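You operate a simulated robot arm through the tools that you are given. There is no shell and no other tool. Be economical: measure what you need, move in short steps, check, and stop when the job is done.

Carry out the task below with a simulated robot arm. There is one attempt and no reset: what you move stays moved.

TASK
Shut the drawer of the low dark cabinet.
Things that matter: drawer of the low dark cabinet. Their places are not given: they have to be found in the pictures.

It is judged by the outcome, as a careful person would: the job done as asked, and still so three seconds after it is handed in. It fails if anything else is knocked over, pushed out of place, dropped, spilled or broken.

THE ROBOT
A 7-joint arm with a two-finger parallel gripper, fixed in place. Base frame: the origin is at the foot of the arm, x ahead of it, y to its left, z up. Lengths are in mm, angles in rad, forces in N, time in s.
With the tool pointing down near the work surface it reaches from about 120 to 660 mm from the base axis. Its first joint turns from -1.152 to 1.152 rad. Payload 2.4 kg.
Tool frame: the origin (TCP) lies between the finger pads and is the grasp point; the fingertips stand 30 mm ahead of it; z points along the fingers, y is the line along which they close. The gripper opens to 94 mm. The fingers are 28 mm wide and 10 mm thick; the gripper's body (50 by 96 mm) begins 55 mm behind the TCP.
Orientation is told as [roll, pitch, yaw] about the base's x, y, z axes, in that order, counted from this pose: with the fingers straight down and closing along the base's y, the tool's x points along the base's -x, its y along +y and its z along -z.

THE INTERFACE
- The arm moves only by the tool move_arm. Its argument "plan" is a list of rows, each a list of 3 entries, a list of its own where there are three numbers: the turn, a rotation vector about the tool's x, y, z in rad, then the shift along the tool's x, y, z in cm, then the finger opening in cm, from 0 to 9.4. In form: [[[rx, ry, rz], [x, y, z], grip], ...]. A call has 1 to 10 rows; each row shifts and turns the commanded pose from where the row before left it, along the tool's axes as they then stand. A row lasts 0.2 s, in which the tool goes at most 50 mm and 0.15 rad; a call with a longer step from one row to the next is refused whole, and so is a gripper value outside its range. A pose out of reach is approached as far as the arm can. The call stops where the force on the tool passes 40 N (or 10 N more than at its start, if that is more) or the arm is blocked; 0.2 s more then pass. The fingers move at their own pace (about 153 mm/s each) and stop on an object; they squeeze with about 33 N. The grip force told is the motor's: it shows also when the fingers shut on nothing. Time passes only in rows, and 0.2 s behind the last, so rows that do not move let the fingers close. It gives the time, the measured TCP pose, the force on the tool (base axes), the opening and the grip force at its end, in the units of the frame above (readings bear some noise), and new pictures: "show" is both (left out), scene, wrist or none.
- Cameras (640 x 400 px; columns grow to the right, rows downward): "scene" is fixed at [37.8, 482.2, 1429.4]; the picture's right is [-0.70, -0.71, 0.00], its down [-0.51, 0.50, -0.70] and it looks along [0.50, -0.49, -0.71] (base axes); focal length 329 px, centre (320, 200). "wrist" rides on the gripper at [-37, 0, -58] in the tool frame; the picture's right is [0.00, -1.00, 0.00], its down [0.97, 0.00, -0.24] and it looks along [0.24, 0.00, 0.97] (tool axes); focal length 218 px, centre (320, 200).
- probe_pixels(camera, pixels): for up to 12 pixels [column, row] of the newest picture of that camera ("zoom" is the newest enlarged one), the place [x, y, z] in the base frame of the surface seen there, good to about 3 mm. No time passes.
- zoom(camera, box): a new picture of the part [left, top, right, bottom] of that camera's present view, enlarged. No time passes.
- job_done(): hands the job in; it is judged then, once.

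Work in short steps. Measure before you move; look again where a grasp or a placing could have gone wrong, and mend it. You have 60 turns and 120 pictures in all, the two below and enlarged ones among them. Open the gripper and draw the arm clear of the work before you hand the job in, unless the task says otherwise; then end with one line.

The tools are called by a JSON object that holds its "api" and its "payload". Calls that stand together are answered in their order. move_arm: Moves the arm, as the interface text tells. Its arguments: {"type":"object","properties":{"plan":{"type":"array","items":{"type":"array"}},"show":{"type":"string","enum":["both","scene","wrist","none"]}},"required":["plan"]} The other tools are called the same way: probe_pixels (camera, pixels) gives the place of the surface under pixels of a picture; zoom (camera, box) takes an enlarged picture of a part of a camera's view; job_done () hands the job in.

At the start:

```text
time_s: 0.0
tcp_pos: [374.8, -57.3, 1026.9]
ee_rot: [-0.002, 0.0, 0.0]
wrist_force: [-1.0, -0.3, 1.1]
finger_gap: 94.1
gripper_force: 0.1
```

scene: 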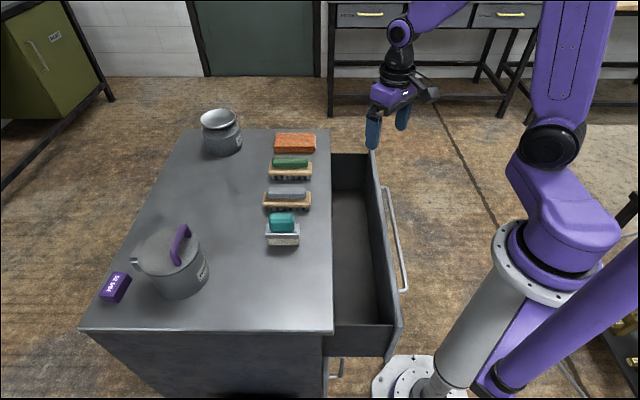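
wrist: 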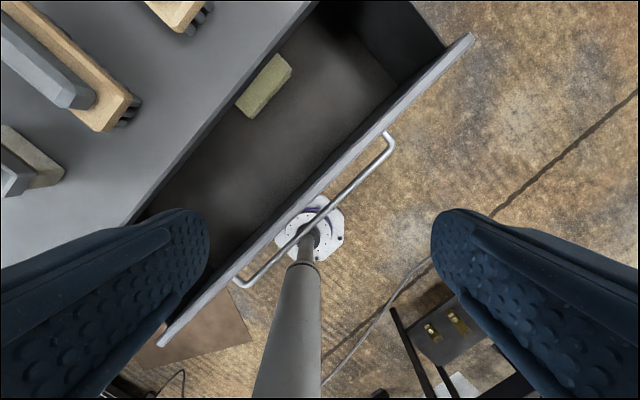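

The open drawer's front panel runs from about (372,152) to (400,350) in the scene, with a bar handle outside it. I measure its corners, handle and the cabinet edge.

{"api": "probe_pixels", "payload": {"camera": "scene", "pixels": [[372, 156], [382, 250], [393, 325], [385, 190], [404, 288], [396, 240], [331, 155], [333, 330], [350, 250], [330, 240], [388, 350], [398, 350]]}}

{"api": "probe_pixels", "payload": {"camera": "wrist", "pixels": [[470, 38], [165, 342], [325, 185], [390, 140], [240, 284], [265, 88], [340, 195], [300, 15], [130, 222], [300, 210]]}}

{"api": "zoom", "payload": {"camera": "scene", "box": [240, 120, 440, 390]}}

```text
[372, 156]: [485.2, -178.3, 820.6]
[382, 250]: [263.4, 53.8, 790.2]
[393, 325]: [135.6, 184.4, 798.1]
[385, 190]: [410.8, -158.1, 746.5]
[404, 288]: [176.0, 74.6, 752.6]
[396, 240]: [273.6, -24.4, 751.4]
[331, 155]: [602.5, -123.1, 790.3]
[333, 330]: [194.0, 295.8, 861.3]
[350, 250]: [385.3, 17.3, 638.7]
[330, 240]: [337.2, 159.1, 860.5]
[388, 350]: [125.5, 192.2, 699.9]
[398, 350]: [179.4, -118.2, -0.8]
```

```text
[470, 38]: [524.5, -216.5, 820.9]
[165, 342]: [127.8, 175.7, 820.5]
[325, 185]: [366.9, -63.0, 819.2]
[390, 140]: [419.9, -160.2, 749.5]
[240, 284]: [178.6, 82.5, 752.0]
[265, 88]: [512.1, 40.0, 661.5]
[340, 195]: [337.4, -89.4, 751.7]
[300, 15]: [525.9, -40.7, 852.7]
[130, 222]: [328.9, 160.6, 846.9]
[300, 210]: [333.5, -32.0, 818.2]
```

```text
1.48 times, centred on (340, 255) of scene
```

zoom: 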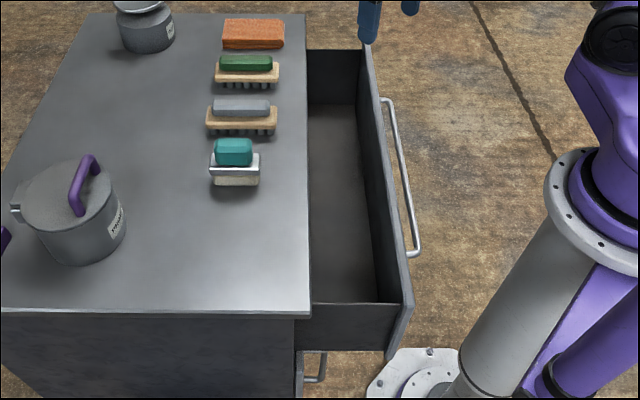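

The panel's top edge is at z≈820, running (524,-216) to (128,176). The closing direction is about (0.70, 0.71), with ~130 mm to go, and the handle is lower at z≈752. I close the fingers, yaw to face the panel and back off outside it, staying high.

{"api": "move_arm", "payload": {"plan": [[[0, 0, -0.132], [0, 0, 0], 0], [[0, 0, -0.132], [0, 0, 0], 0], [[0, 0, -0.132], [0, 0, 0], 0], [[0, 0, -0.132], [0, 0, 0], 0], [[0, 0, -0.132], [0, 0, 0], 0], [[0, 0, -0.131], [0, 0, 0], 0], [[0, 0, 0], [2.85, 2.03, 0], 0], [[0, 0, 0], [2.85, 2.03, 0], 0], [[0, 0, 0], [2.85, 2.03, 0], 0]], "show": "scene"}}

```text
time_s: 2.0
tcp_pos: [272.2, -74.7, 1028.2]
ee_rot: [0.0, -0.001, 0.79]
wrist_force: [-0.5, -0.5, 0.7]
finger_gap: 0.1
gripper_force: 33.0
```

scene: 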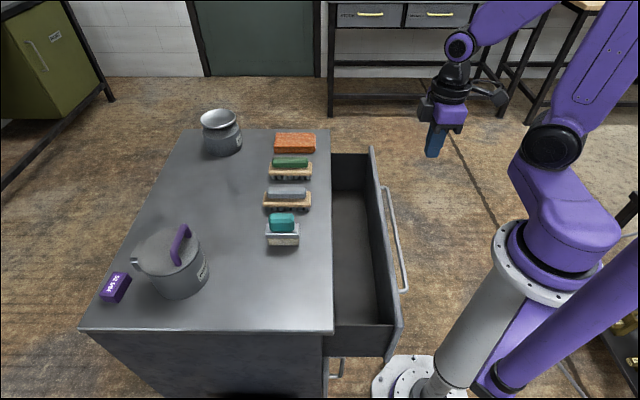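

The pose is as planned, outside the panel and clear of it. I lower to z≈812 and tilt the tool so the fingertips lead toward the panel.

{"api": "move_arm", "payload": {"plan": [[[0, -0.133, 0], [0, 0, 0], 0], [[0, -0.133, 0], [0, 0, 0], 0], [[0, -0.134, 0], [0, 0, 0], 0], [[0, 0, 0], [1.68, 0, 3.98], 0], [[0, 0, 0], [1.68, 0, 3.98], 0], [[0, 0, 0], [1.68, 0, 3.98], 0], [[0, 0, 0], [1.68, 0, 3.98], 0], [[0, 0, 0], [1.68, 0, 3.98], 0]]}}

```text
time_s: 3.8
tcp_pos: [363.7, -79.1, 872.3]
ee_rot: [0.011, -0.393, 0.786]
wrist_force: [-0.1, -0.3, -0.6]
finger_gap: 0.0
gripper_force: 33.1
out of reach, approached as far as the arm can: row 2, 3, 4, 5, 7, 8
```

scene: 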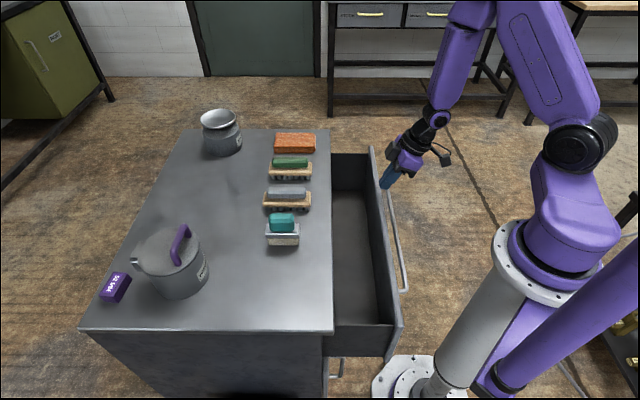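
wrist: 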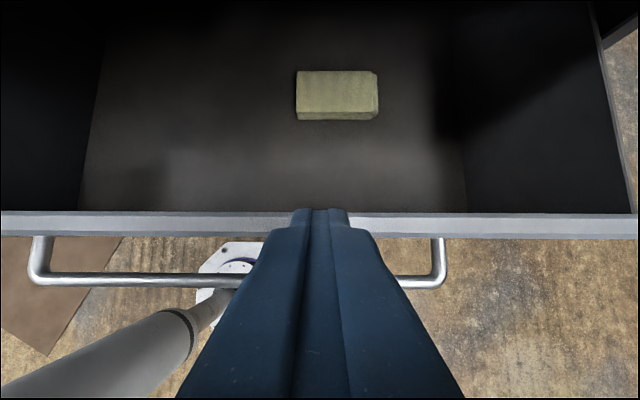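

The tilt near the base was out of reach, so the tool ended up over the panel's top edge at TCP (364,-79,872). I raise it and take the tilt out.

{"api": "move_arm", "payload": {"plan": [[[0, 0, 0], [0, 0, -4], 0], [[0, 0.133, 0], [0, 0, 0], 0], [[0, 0.133, 0], [0, 0, 0], 0], [[0, 0.133, 0], [0, 0, 0], 0]], "show": "none"}}

```text
time_s: 4.8
tcp_pos: [353.8, -87.6, 909.2]
ee_rot: [0.011, -0.074, 0.788]
wrist_force: [-0.6, -0.2, -0.2]
finger_gap: 0.0
gripper_force: 32.9
out of reach, approached as far as the arm can: row 4
```

{"api": "move_arm", "payload": {"plan": [[[0, 0.06, 0], [0, 0, -2], 0], [[0, 0.0, 0], [2, 2, 0], 0], [[0, 0, 0], [2, 2, 0], 0]], "show": "scene"}}

```text
time_s: 5.6
tcp_pos: [332.5, -91.8, 927.8]
ee_rot: [0.011, -0.014, 0.792]
wrist_force: [-0.4, -0.5, -0.2]
finger_gap: 0.1
gripper_force: 33.1
out of reach, approached as far as the arm can: row 2, 3
```

scene: 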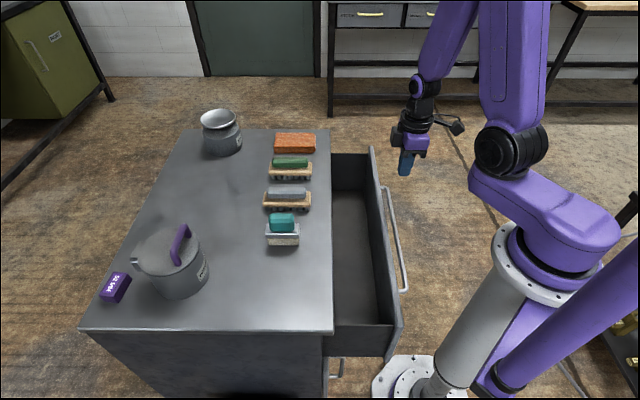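

Movement toward the base is limited here. I go up first, back off at height where it worked, then descend vertically without tilt.

{"api": "move_arm", "payload": {"plan": [[[0, 0.014, 0], [0, 0, -4.5], 0], [[0, 0, 0], [0, 0, -4.5], 0], [[0, 0, 0], [2, 2, -1], 0], [[0, 0, 0], [2, 2, 0], 0], [[0, 0, 0], [2, 1, 0], 0]], "show": "none"}}

```text
time_s: 6.8
tcp_pos: [257.7, -98.2, 1027.8]
ee_rot: [0.011, 0.0, 0.814]
wrist_force: [-3.9, -3.9, 0.3]
finger_gap: 0.1
gripper_force: 33.0
```

Now at n≈111, t≈252 and z 1028. I move forward to n≈160 and descend in steps.

{"api": "move_arm", "payload": {"plan": [[[0, 0, 0.02], [-2.5, 0, 0], 0], [[0, 0, 0], [-2.5, 0, 0], 0], [[0, 0, 0], [0, 0, 3], 0], [[0, 0, 0], [0, 0, 3], 0], [[0, 0, 0], [0, 0, 3], 0]], "show": "none"}}

```text
time_s: 8.0
tcp_pos: [288.6, -64.5, 939.2]
ee_rot: [0.009, -0.001, 0.772]
wrist_force: [-0.6, -0.3, 0.1]
finger_gap: 0.0
gripper_force: 33.2
```

{"api": "move_arm", "payload": {"plan": [[[0, 0, -0.02], [0, 0, 3], 0], [[0, 0, 0], [0, 0, 3], 0], [[0, 0, 0], [0, 0, 3], 0]]}}

```text
time_s: 8.8
tcp_pos: [289.5, -64.2, 847.5]
ee_rot: [0.011, 0.0, 0.792]
wrist_force: [-0.4, 0.3, -0.4]
finger_gap: 0.0
gripper_force: 32.7
```

scene: 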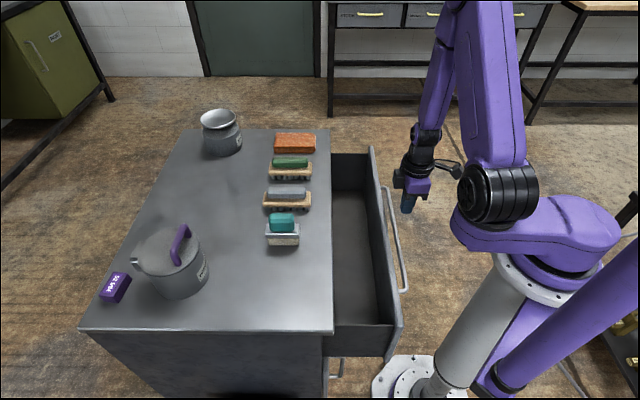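
wrist: 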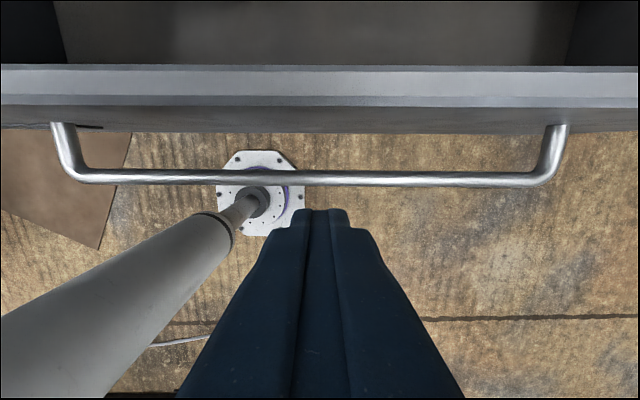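

Aligned with the handle's centre (column ~312 vs fingers ~322). I lower the last 36 mm (tips at z≈782, above the handle) and advance 30 mm to near the panel.

{"api": "move_arm", "payload": {"plan": [[[0, 0, 0], [0, 0, 1.8], 0], [[0, 0, 0], [0, 0, 1.8], 0], [[0, 0, 0], [-1.5, 0, 0], 0], [[0, 0, 0], [-1.5, 0, 0], 0]], "show": "wrist"}}

```text
time_s: 9.8
tcp_pos: [309.7, -43.0, 812.5]
ee_rot: [0.011, 0.0, 0.793]
wrist_force: [0.2, -0.6, -0.5]
finger_gap: 0.0
gripper_force: 33.2
```

wrist: 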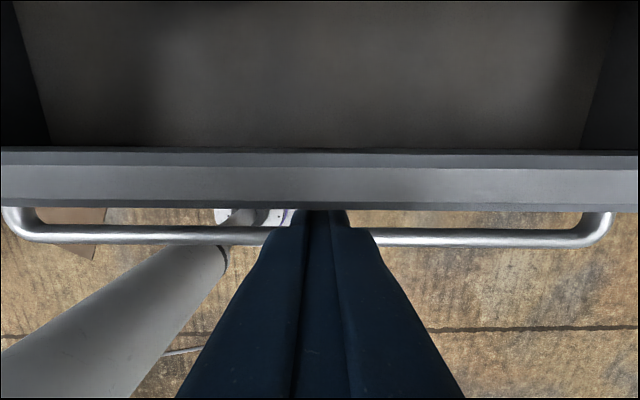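

The fingers are just in front of the panel's outer face and above the handle. I push gently in 1 cm rows.

{"api": "move_arm", "payload": {"plan": [[[0, 0, 0], [-1, 0, 0], 0], [[0, 0, 0], [-1, 0, 0], 0], [[0, 0, 0], [-1, 0, 0], 0], [[0, 0, 0], [-1, 0, 0], 0], [[0, 0, 0], [-1, 0, 0], 0]]}}

```text
time_s: 11.0
tcp_pos: [344.4, -6.3, 814.1]
ee_rot: [0.008, -0.001, 0.793]
wrist_force: [-1.0, -1.2, 0.5]
finger_gap: 0.1
gripper_force: 32.8
```

scene: 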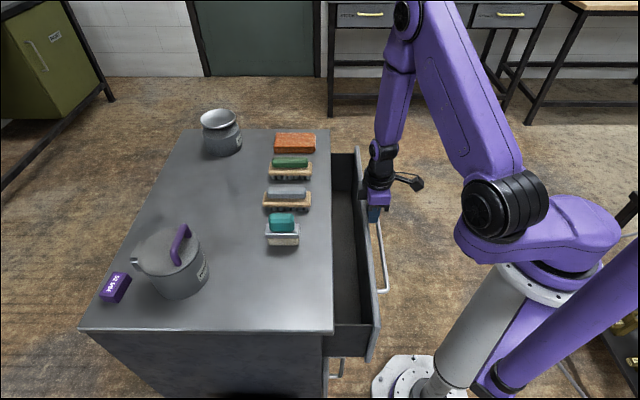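
wrist: 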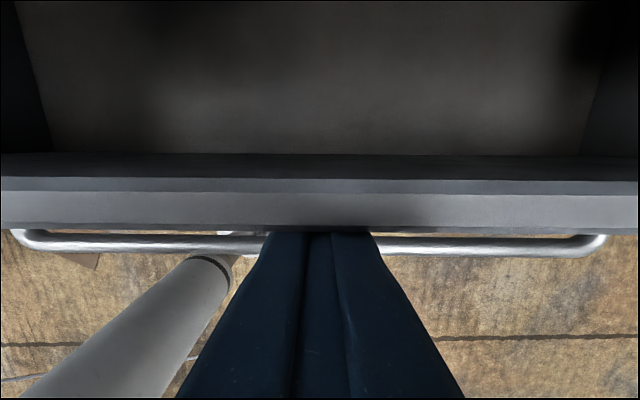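

The drawer slides freely with ~80–90 mm left. I push on 4 cm.

{"api": "move_arm", "payload": {"plan": [[[0, 0, 0], [-1, 0, 0], 0], [[0, 0, 0], [-1, 0, 0], 0], [[0, 0, 0], [-1, 0, 0], 0], [[0, 0, 0], [-1, 0, 0], 0]]}}

```text
time_s: 12.0
tcp_pos: [373.3, 21.7, 812.7]
ee_rot: [0.012, 0.002, 0.794]
wrist_force: [-1.2, -1.9, -0.8]
finger_gap: 0.1
gripper_force: 32.8
```

scene: 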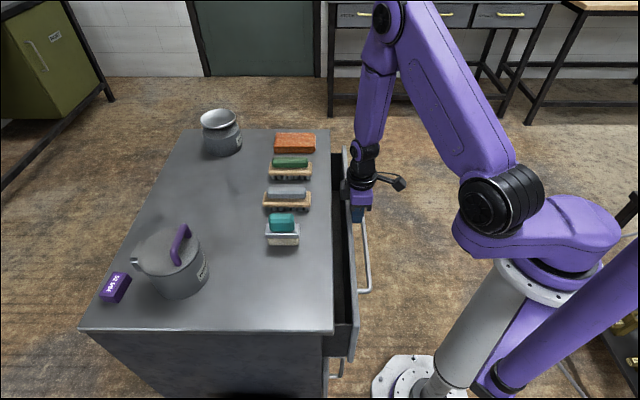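
wrist: 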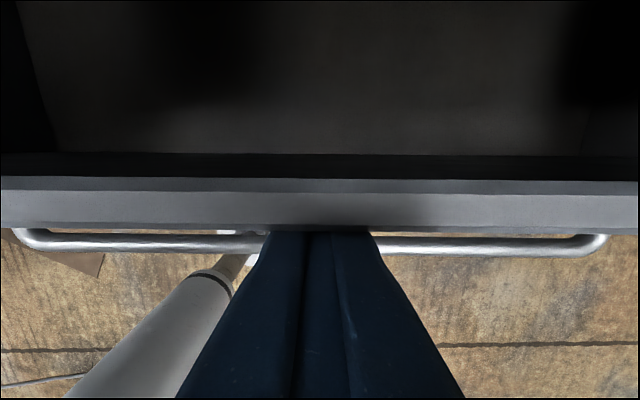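

About 50 mm remains. I back off 2 cm and tilt the tool back by 0.3 rad, so the gripper body stays clear of the cabinet top at z≈861.

{"api": "move_arm", "payload": {"plan": [[[0, 0, 0], [2, 0, 0], 0], [[0, -0.1, 0], [0, 0, 0], 0], [[0, -0.1, 0], [0, 0, 0], 0], [[0, -0.1, 0], [0, 0, 0], 0]]}}

```text
time_s: 13.0
tcp_pos: [359.2, 8.4, 814.1]
ee_rot: [0.019, -0.239, 0.788]
wrist_force: [-0.3, 0.0, -0.1]
finger_gap: 0.3
gripper_force: 33.0
out of reach, approached as far as the arm can: row 2
```

scene: 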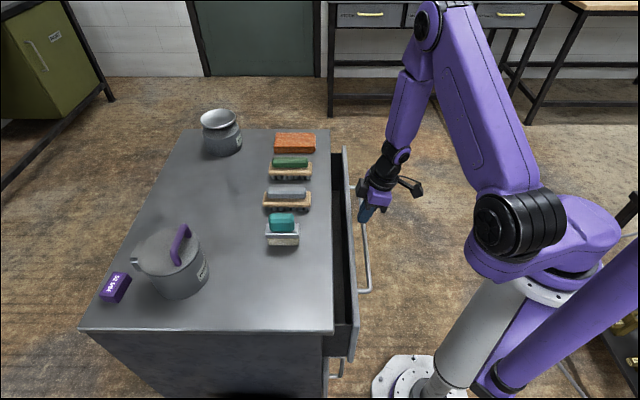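
wrist: 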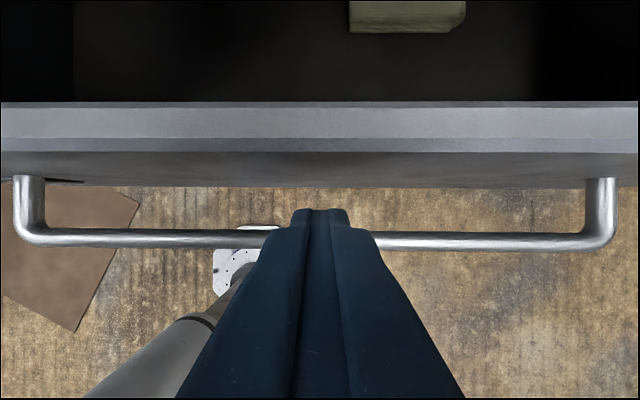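

Tilt is 0.24 rad and the tips are still above the handle. I push horizontally along the closing direction.

{"api": "move_arm", "payload": {"plan": [[[0, 0, 0], [-0.972, 0, 0.237], 0], [[0, 0, 0], [-0.972, 0, 0.237], 0], [[0, 0, 0], [-0.972, 0, 0.237], 0], [[0, 0, 0], [-0.972, 0, 0.237], 0]]}}

```text
time_s: 14.0
tcp_pos: [388.1, 37.8, 813.8]
ee_rot: [0.02, -0.238, 0.788]
wrist_force: [-1.7, -2.4, 0.5]
finger_gap: 0.0
gripper_force: 32.7
```

scene: 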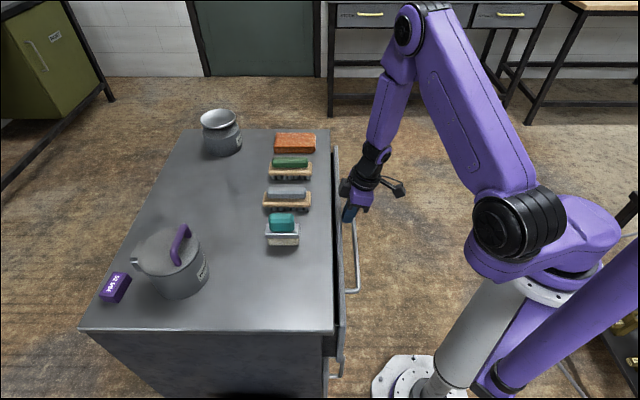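
wrist: 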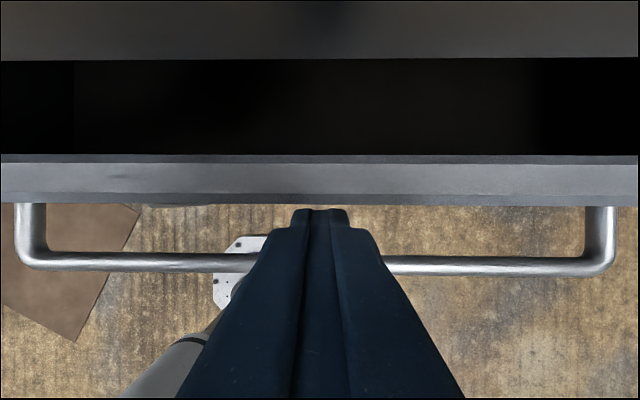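

Roughly 25–30 mm is left. I keep going in smaller rows, and the force stop will catch the end.

{"api": "move_arm", "payload": {"plan": [[[0, 0, 0], [-0.972, 0, 0.237], 0], [[0, 0, 0], [-0.972, 0, 0.237], 0], [[0, 0, 0], [-0.486, 0, 0.118], 0], [[0, 0, 0], [-0.3, 0, 0.073], 0], [[0, 0, 0], [-0.3, 0, 0.073], 0]]}}

```text
time_s: 15.2
tcp_pos: [407.4, 59.1, 812.7]
ee_rot: [0.021, -0.238, 0.786]
wrist_force: [-8.2, -5.2, 4.7]
finger_gap: 0.0
gripper_force: 33.3
```

scene: 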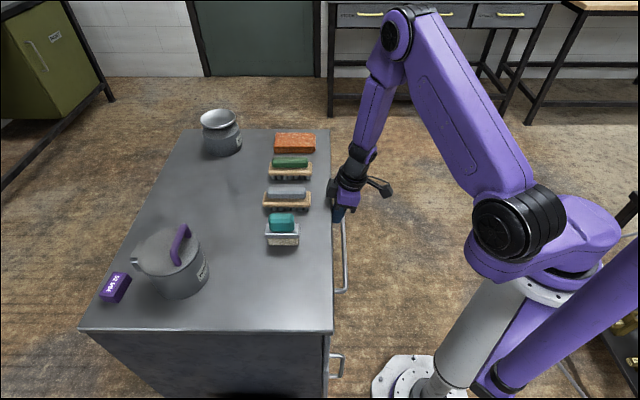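
wrist: 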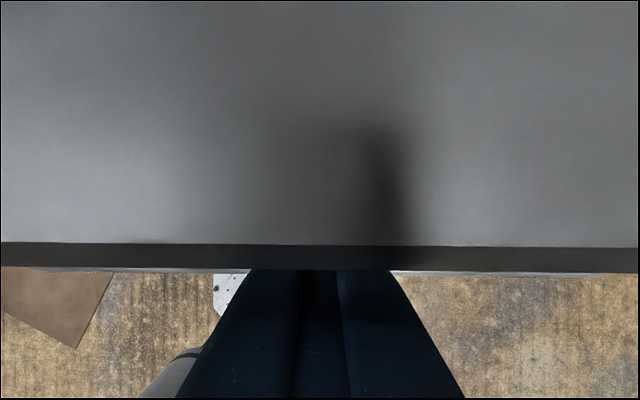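

The panel now appears level with the cabinet's top edge and the force has begun to rise (~10 N). I press a few mm more to confirm it is seated.

{"api": "move_arm", "payload": {"plan": [[[0, 0, 0], [-0.3, 0, 0.073], 0], [[0, 0, 0], [-0.3, 0, 0.073], 0], [[0, 0, 0], [-0.3, 0, 0.073], 0]], "show": "none"}}

{"api": "zoom", "payload": {"camera": "scene", "box": [270, 130, 430, 390]}}

```text
time_s: 15.7
tcp_pos: [407.5, 56.9, 811.2]
ee_rot: [0.022, -0.231, 0.78]
wrist_force: [-2.8, -3.8, 0.6]
finger_gap: 0.1
gripper_force: 32.7
stopped in row 2: the force on the tool passed its limit (the readings are from after the stop); the commanded pose is now the measured one
```

```text
1.54 times, centred on (350, 260) of scene
```

zoom: 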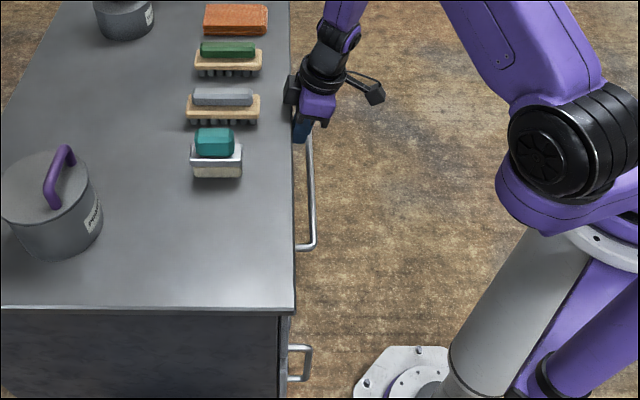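

It stopped firmly at the end. I draw the arm back and check whether the panel is flush and stays put.

{"api": "move_arm", "payload": {"plan": [[[0, 0, 0], [1.94, 0, -0.47], 0], [[0, 0, 0], [1.94, 0, -0.47], 0], [[0, 0, 0], [2, 0, -2], 0], [[0, 0, 0], [0, 0, -4], 0], [[0, 0, 0], [0, 0, -4], 0], [[0, 0, 0], [0, 0, -4], 0]]}}

{"api": "zoom", "payload": {"camera": "scene", "box": [300, 300, 380, 390]}}

```text
time_s: 17.1
tcp_pos: [346.1, -7.6, 943.0]
ee_rot: [0.023, -0.233, 0.778]
wrist_force: [0.0, 0.3, 0.5]
finger_gap: 0.0
gripper_force: 33.1
```

scene: 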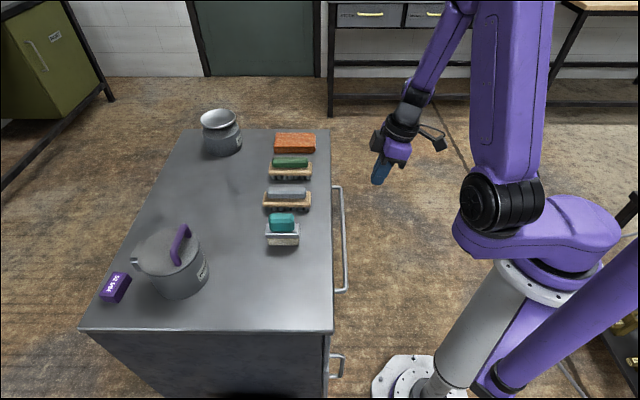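
wrist: 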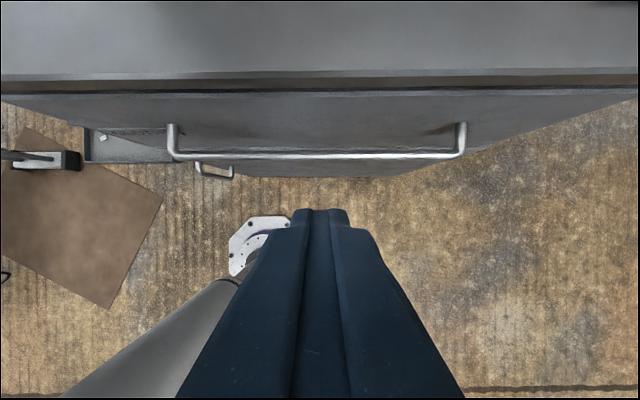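

```text
4.44 times, centred on (340, 345) of scene
```

zoom: 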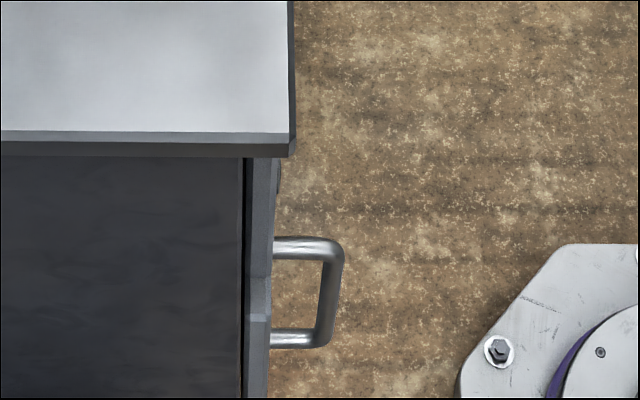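

The drawer looks shut. I check its face against the fixed front below with a close-up and probes.

{"api": "zoom", "payload": {"camera": "wrist", "box": [0, 50, 320, 250]}}

{"api": "zoom", "payload": {"camera": "scene", "box": [318, 325, 350, 395]}}

{"api": "probe_pixels", "payload": {"camera": "wrist", "pixels": [[320, 75], [320, 86], [320, 100], [320, 120], [320, 140], [320, 165], [320, 173], [100, 110], [550, 110], [230, 156], [400, 156], [320, 95]]}}

```text
2.00 times, centred on (160, 150) of wrist
```

zoom: 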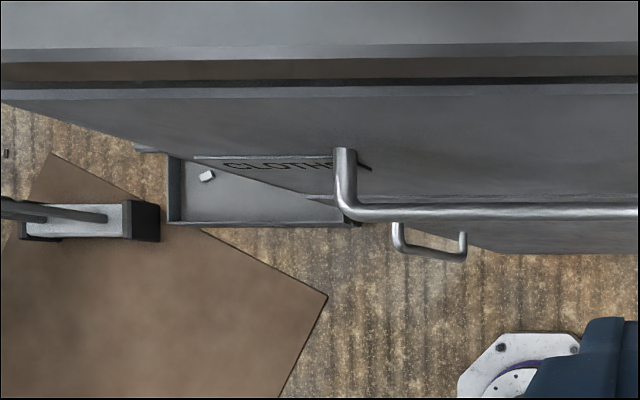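

```text
5.71 times, centred on (334, 360) of scene
```

zoom: 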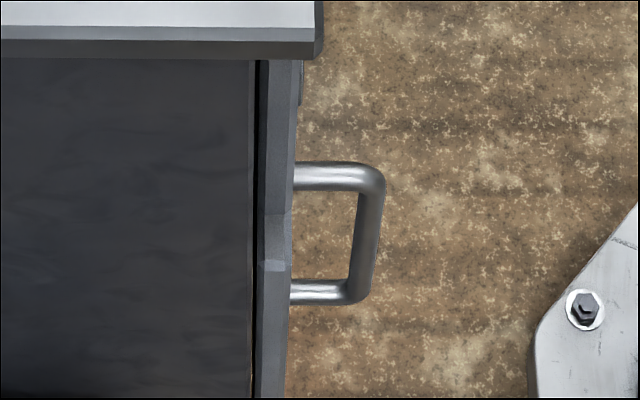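

```text
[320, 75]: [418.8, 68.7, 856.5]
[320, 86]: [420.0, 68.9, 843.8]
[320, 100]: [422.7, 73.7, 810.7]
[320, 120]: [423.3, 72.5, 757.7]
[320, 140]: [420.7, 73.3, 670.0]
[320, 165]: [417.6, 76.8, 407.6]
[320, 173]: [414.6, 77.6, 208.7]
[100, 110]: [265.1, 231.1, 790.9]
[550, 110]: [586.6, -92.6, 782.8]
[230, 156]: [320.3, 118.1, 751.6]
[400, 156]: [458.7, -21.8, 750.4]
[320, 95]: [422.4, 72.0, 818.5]
```

The drawer face (x+y≈496) is in the same plane as the front below (≈494) and stays under the top, so it is fully shut. I open the gripper and draw the arm further clear.

{"api": "move_arm", "payload": {"plan": [[[0, 0, 0], [0, 0, -4], 2], [[0, 0, 0], [0, 0, -4], 5], [[0, 0, 0], [0, 0, 0], 9.4], [[0, 0, 0], [0, 0, 0], 9.4], [[0, 0, 0], [0, 0, 0], 9.4]], "show": "scene"}}

```text
time_s: 18.3
tcp_pos: [334.1, -21.4, 1022.6]
ee_rot: [0.021, -0.233, 0.78]
wrist_force: [-0.5, -0.9, 0.7]
finger_gap: 93.9
gripper_force: 0.1
```

scene: 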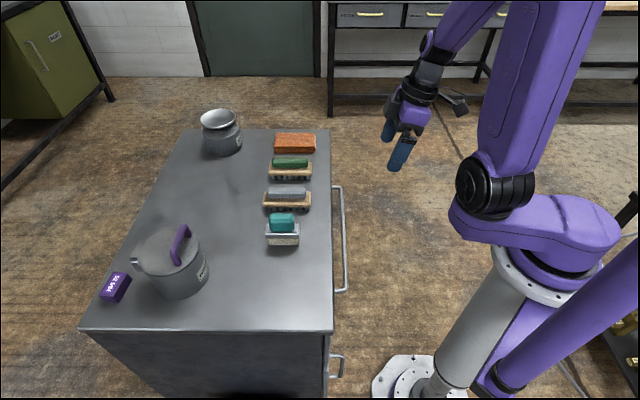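

The drawer is shut, everything on top is where it was, and the arm is clear, so I hand the job in.

{"api": "job_done", "payload": {}}

```text
The job is handed in.
```

The drawer of the low dark cabinet is fully shut, with its face level with the front below to within about 1 mm, and nothing on the cabinet top was disturbed.
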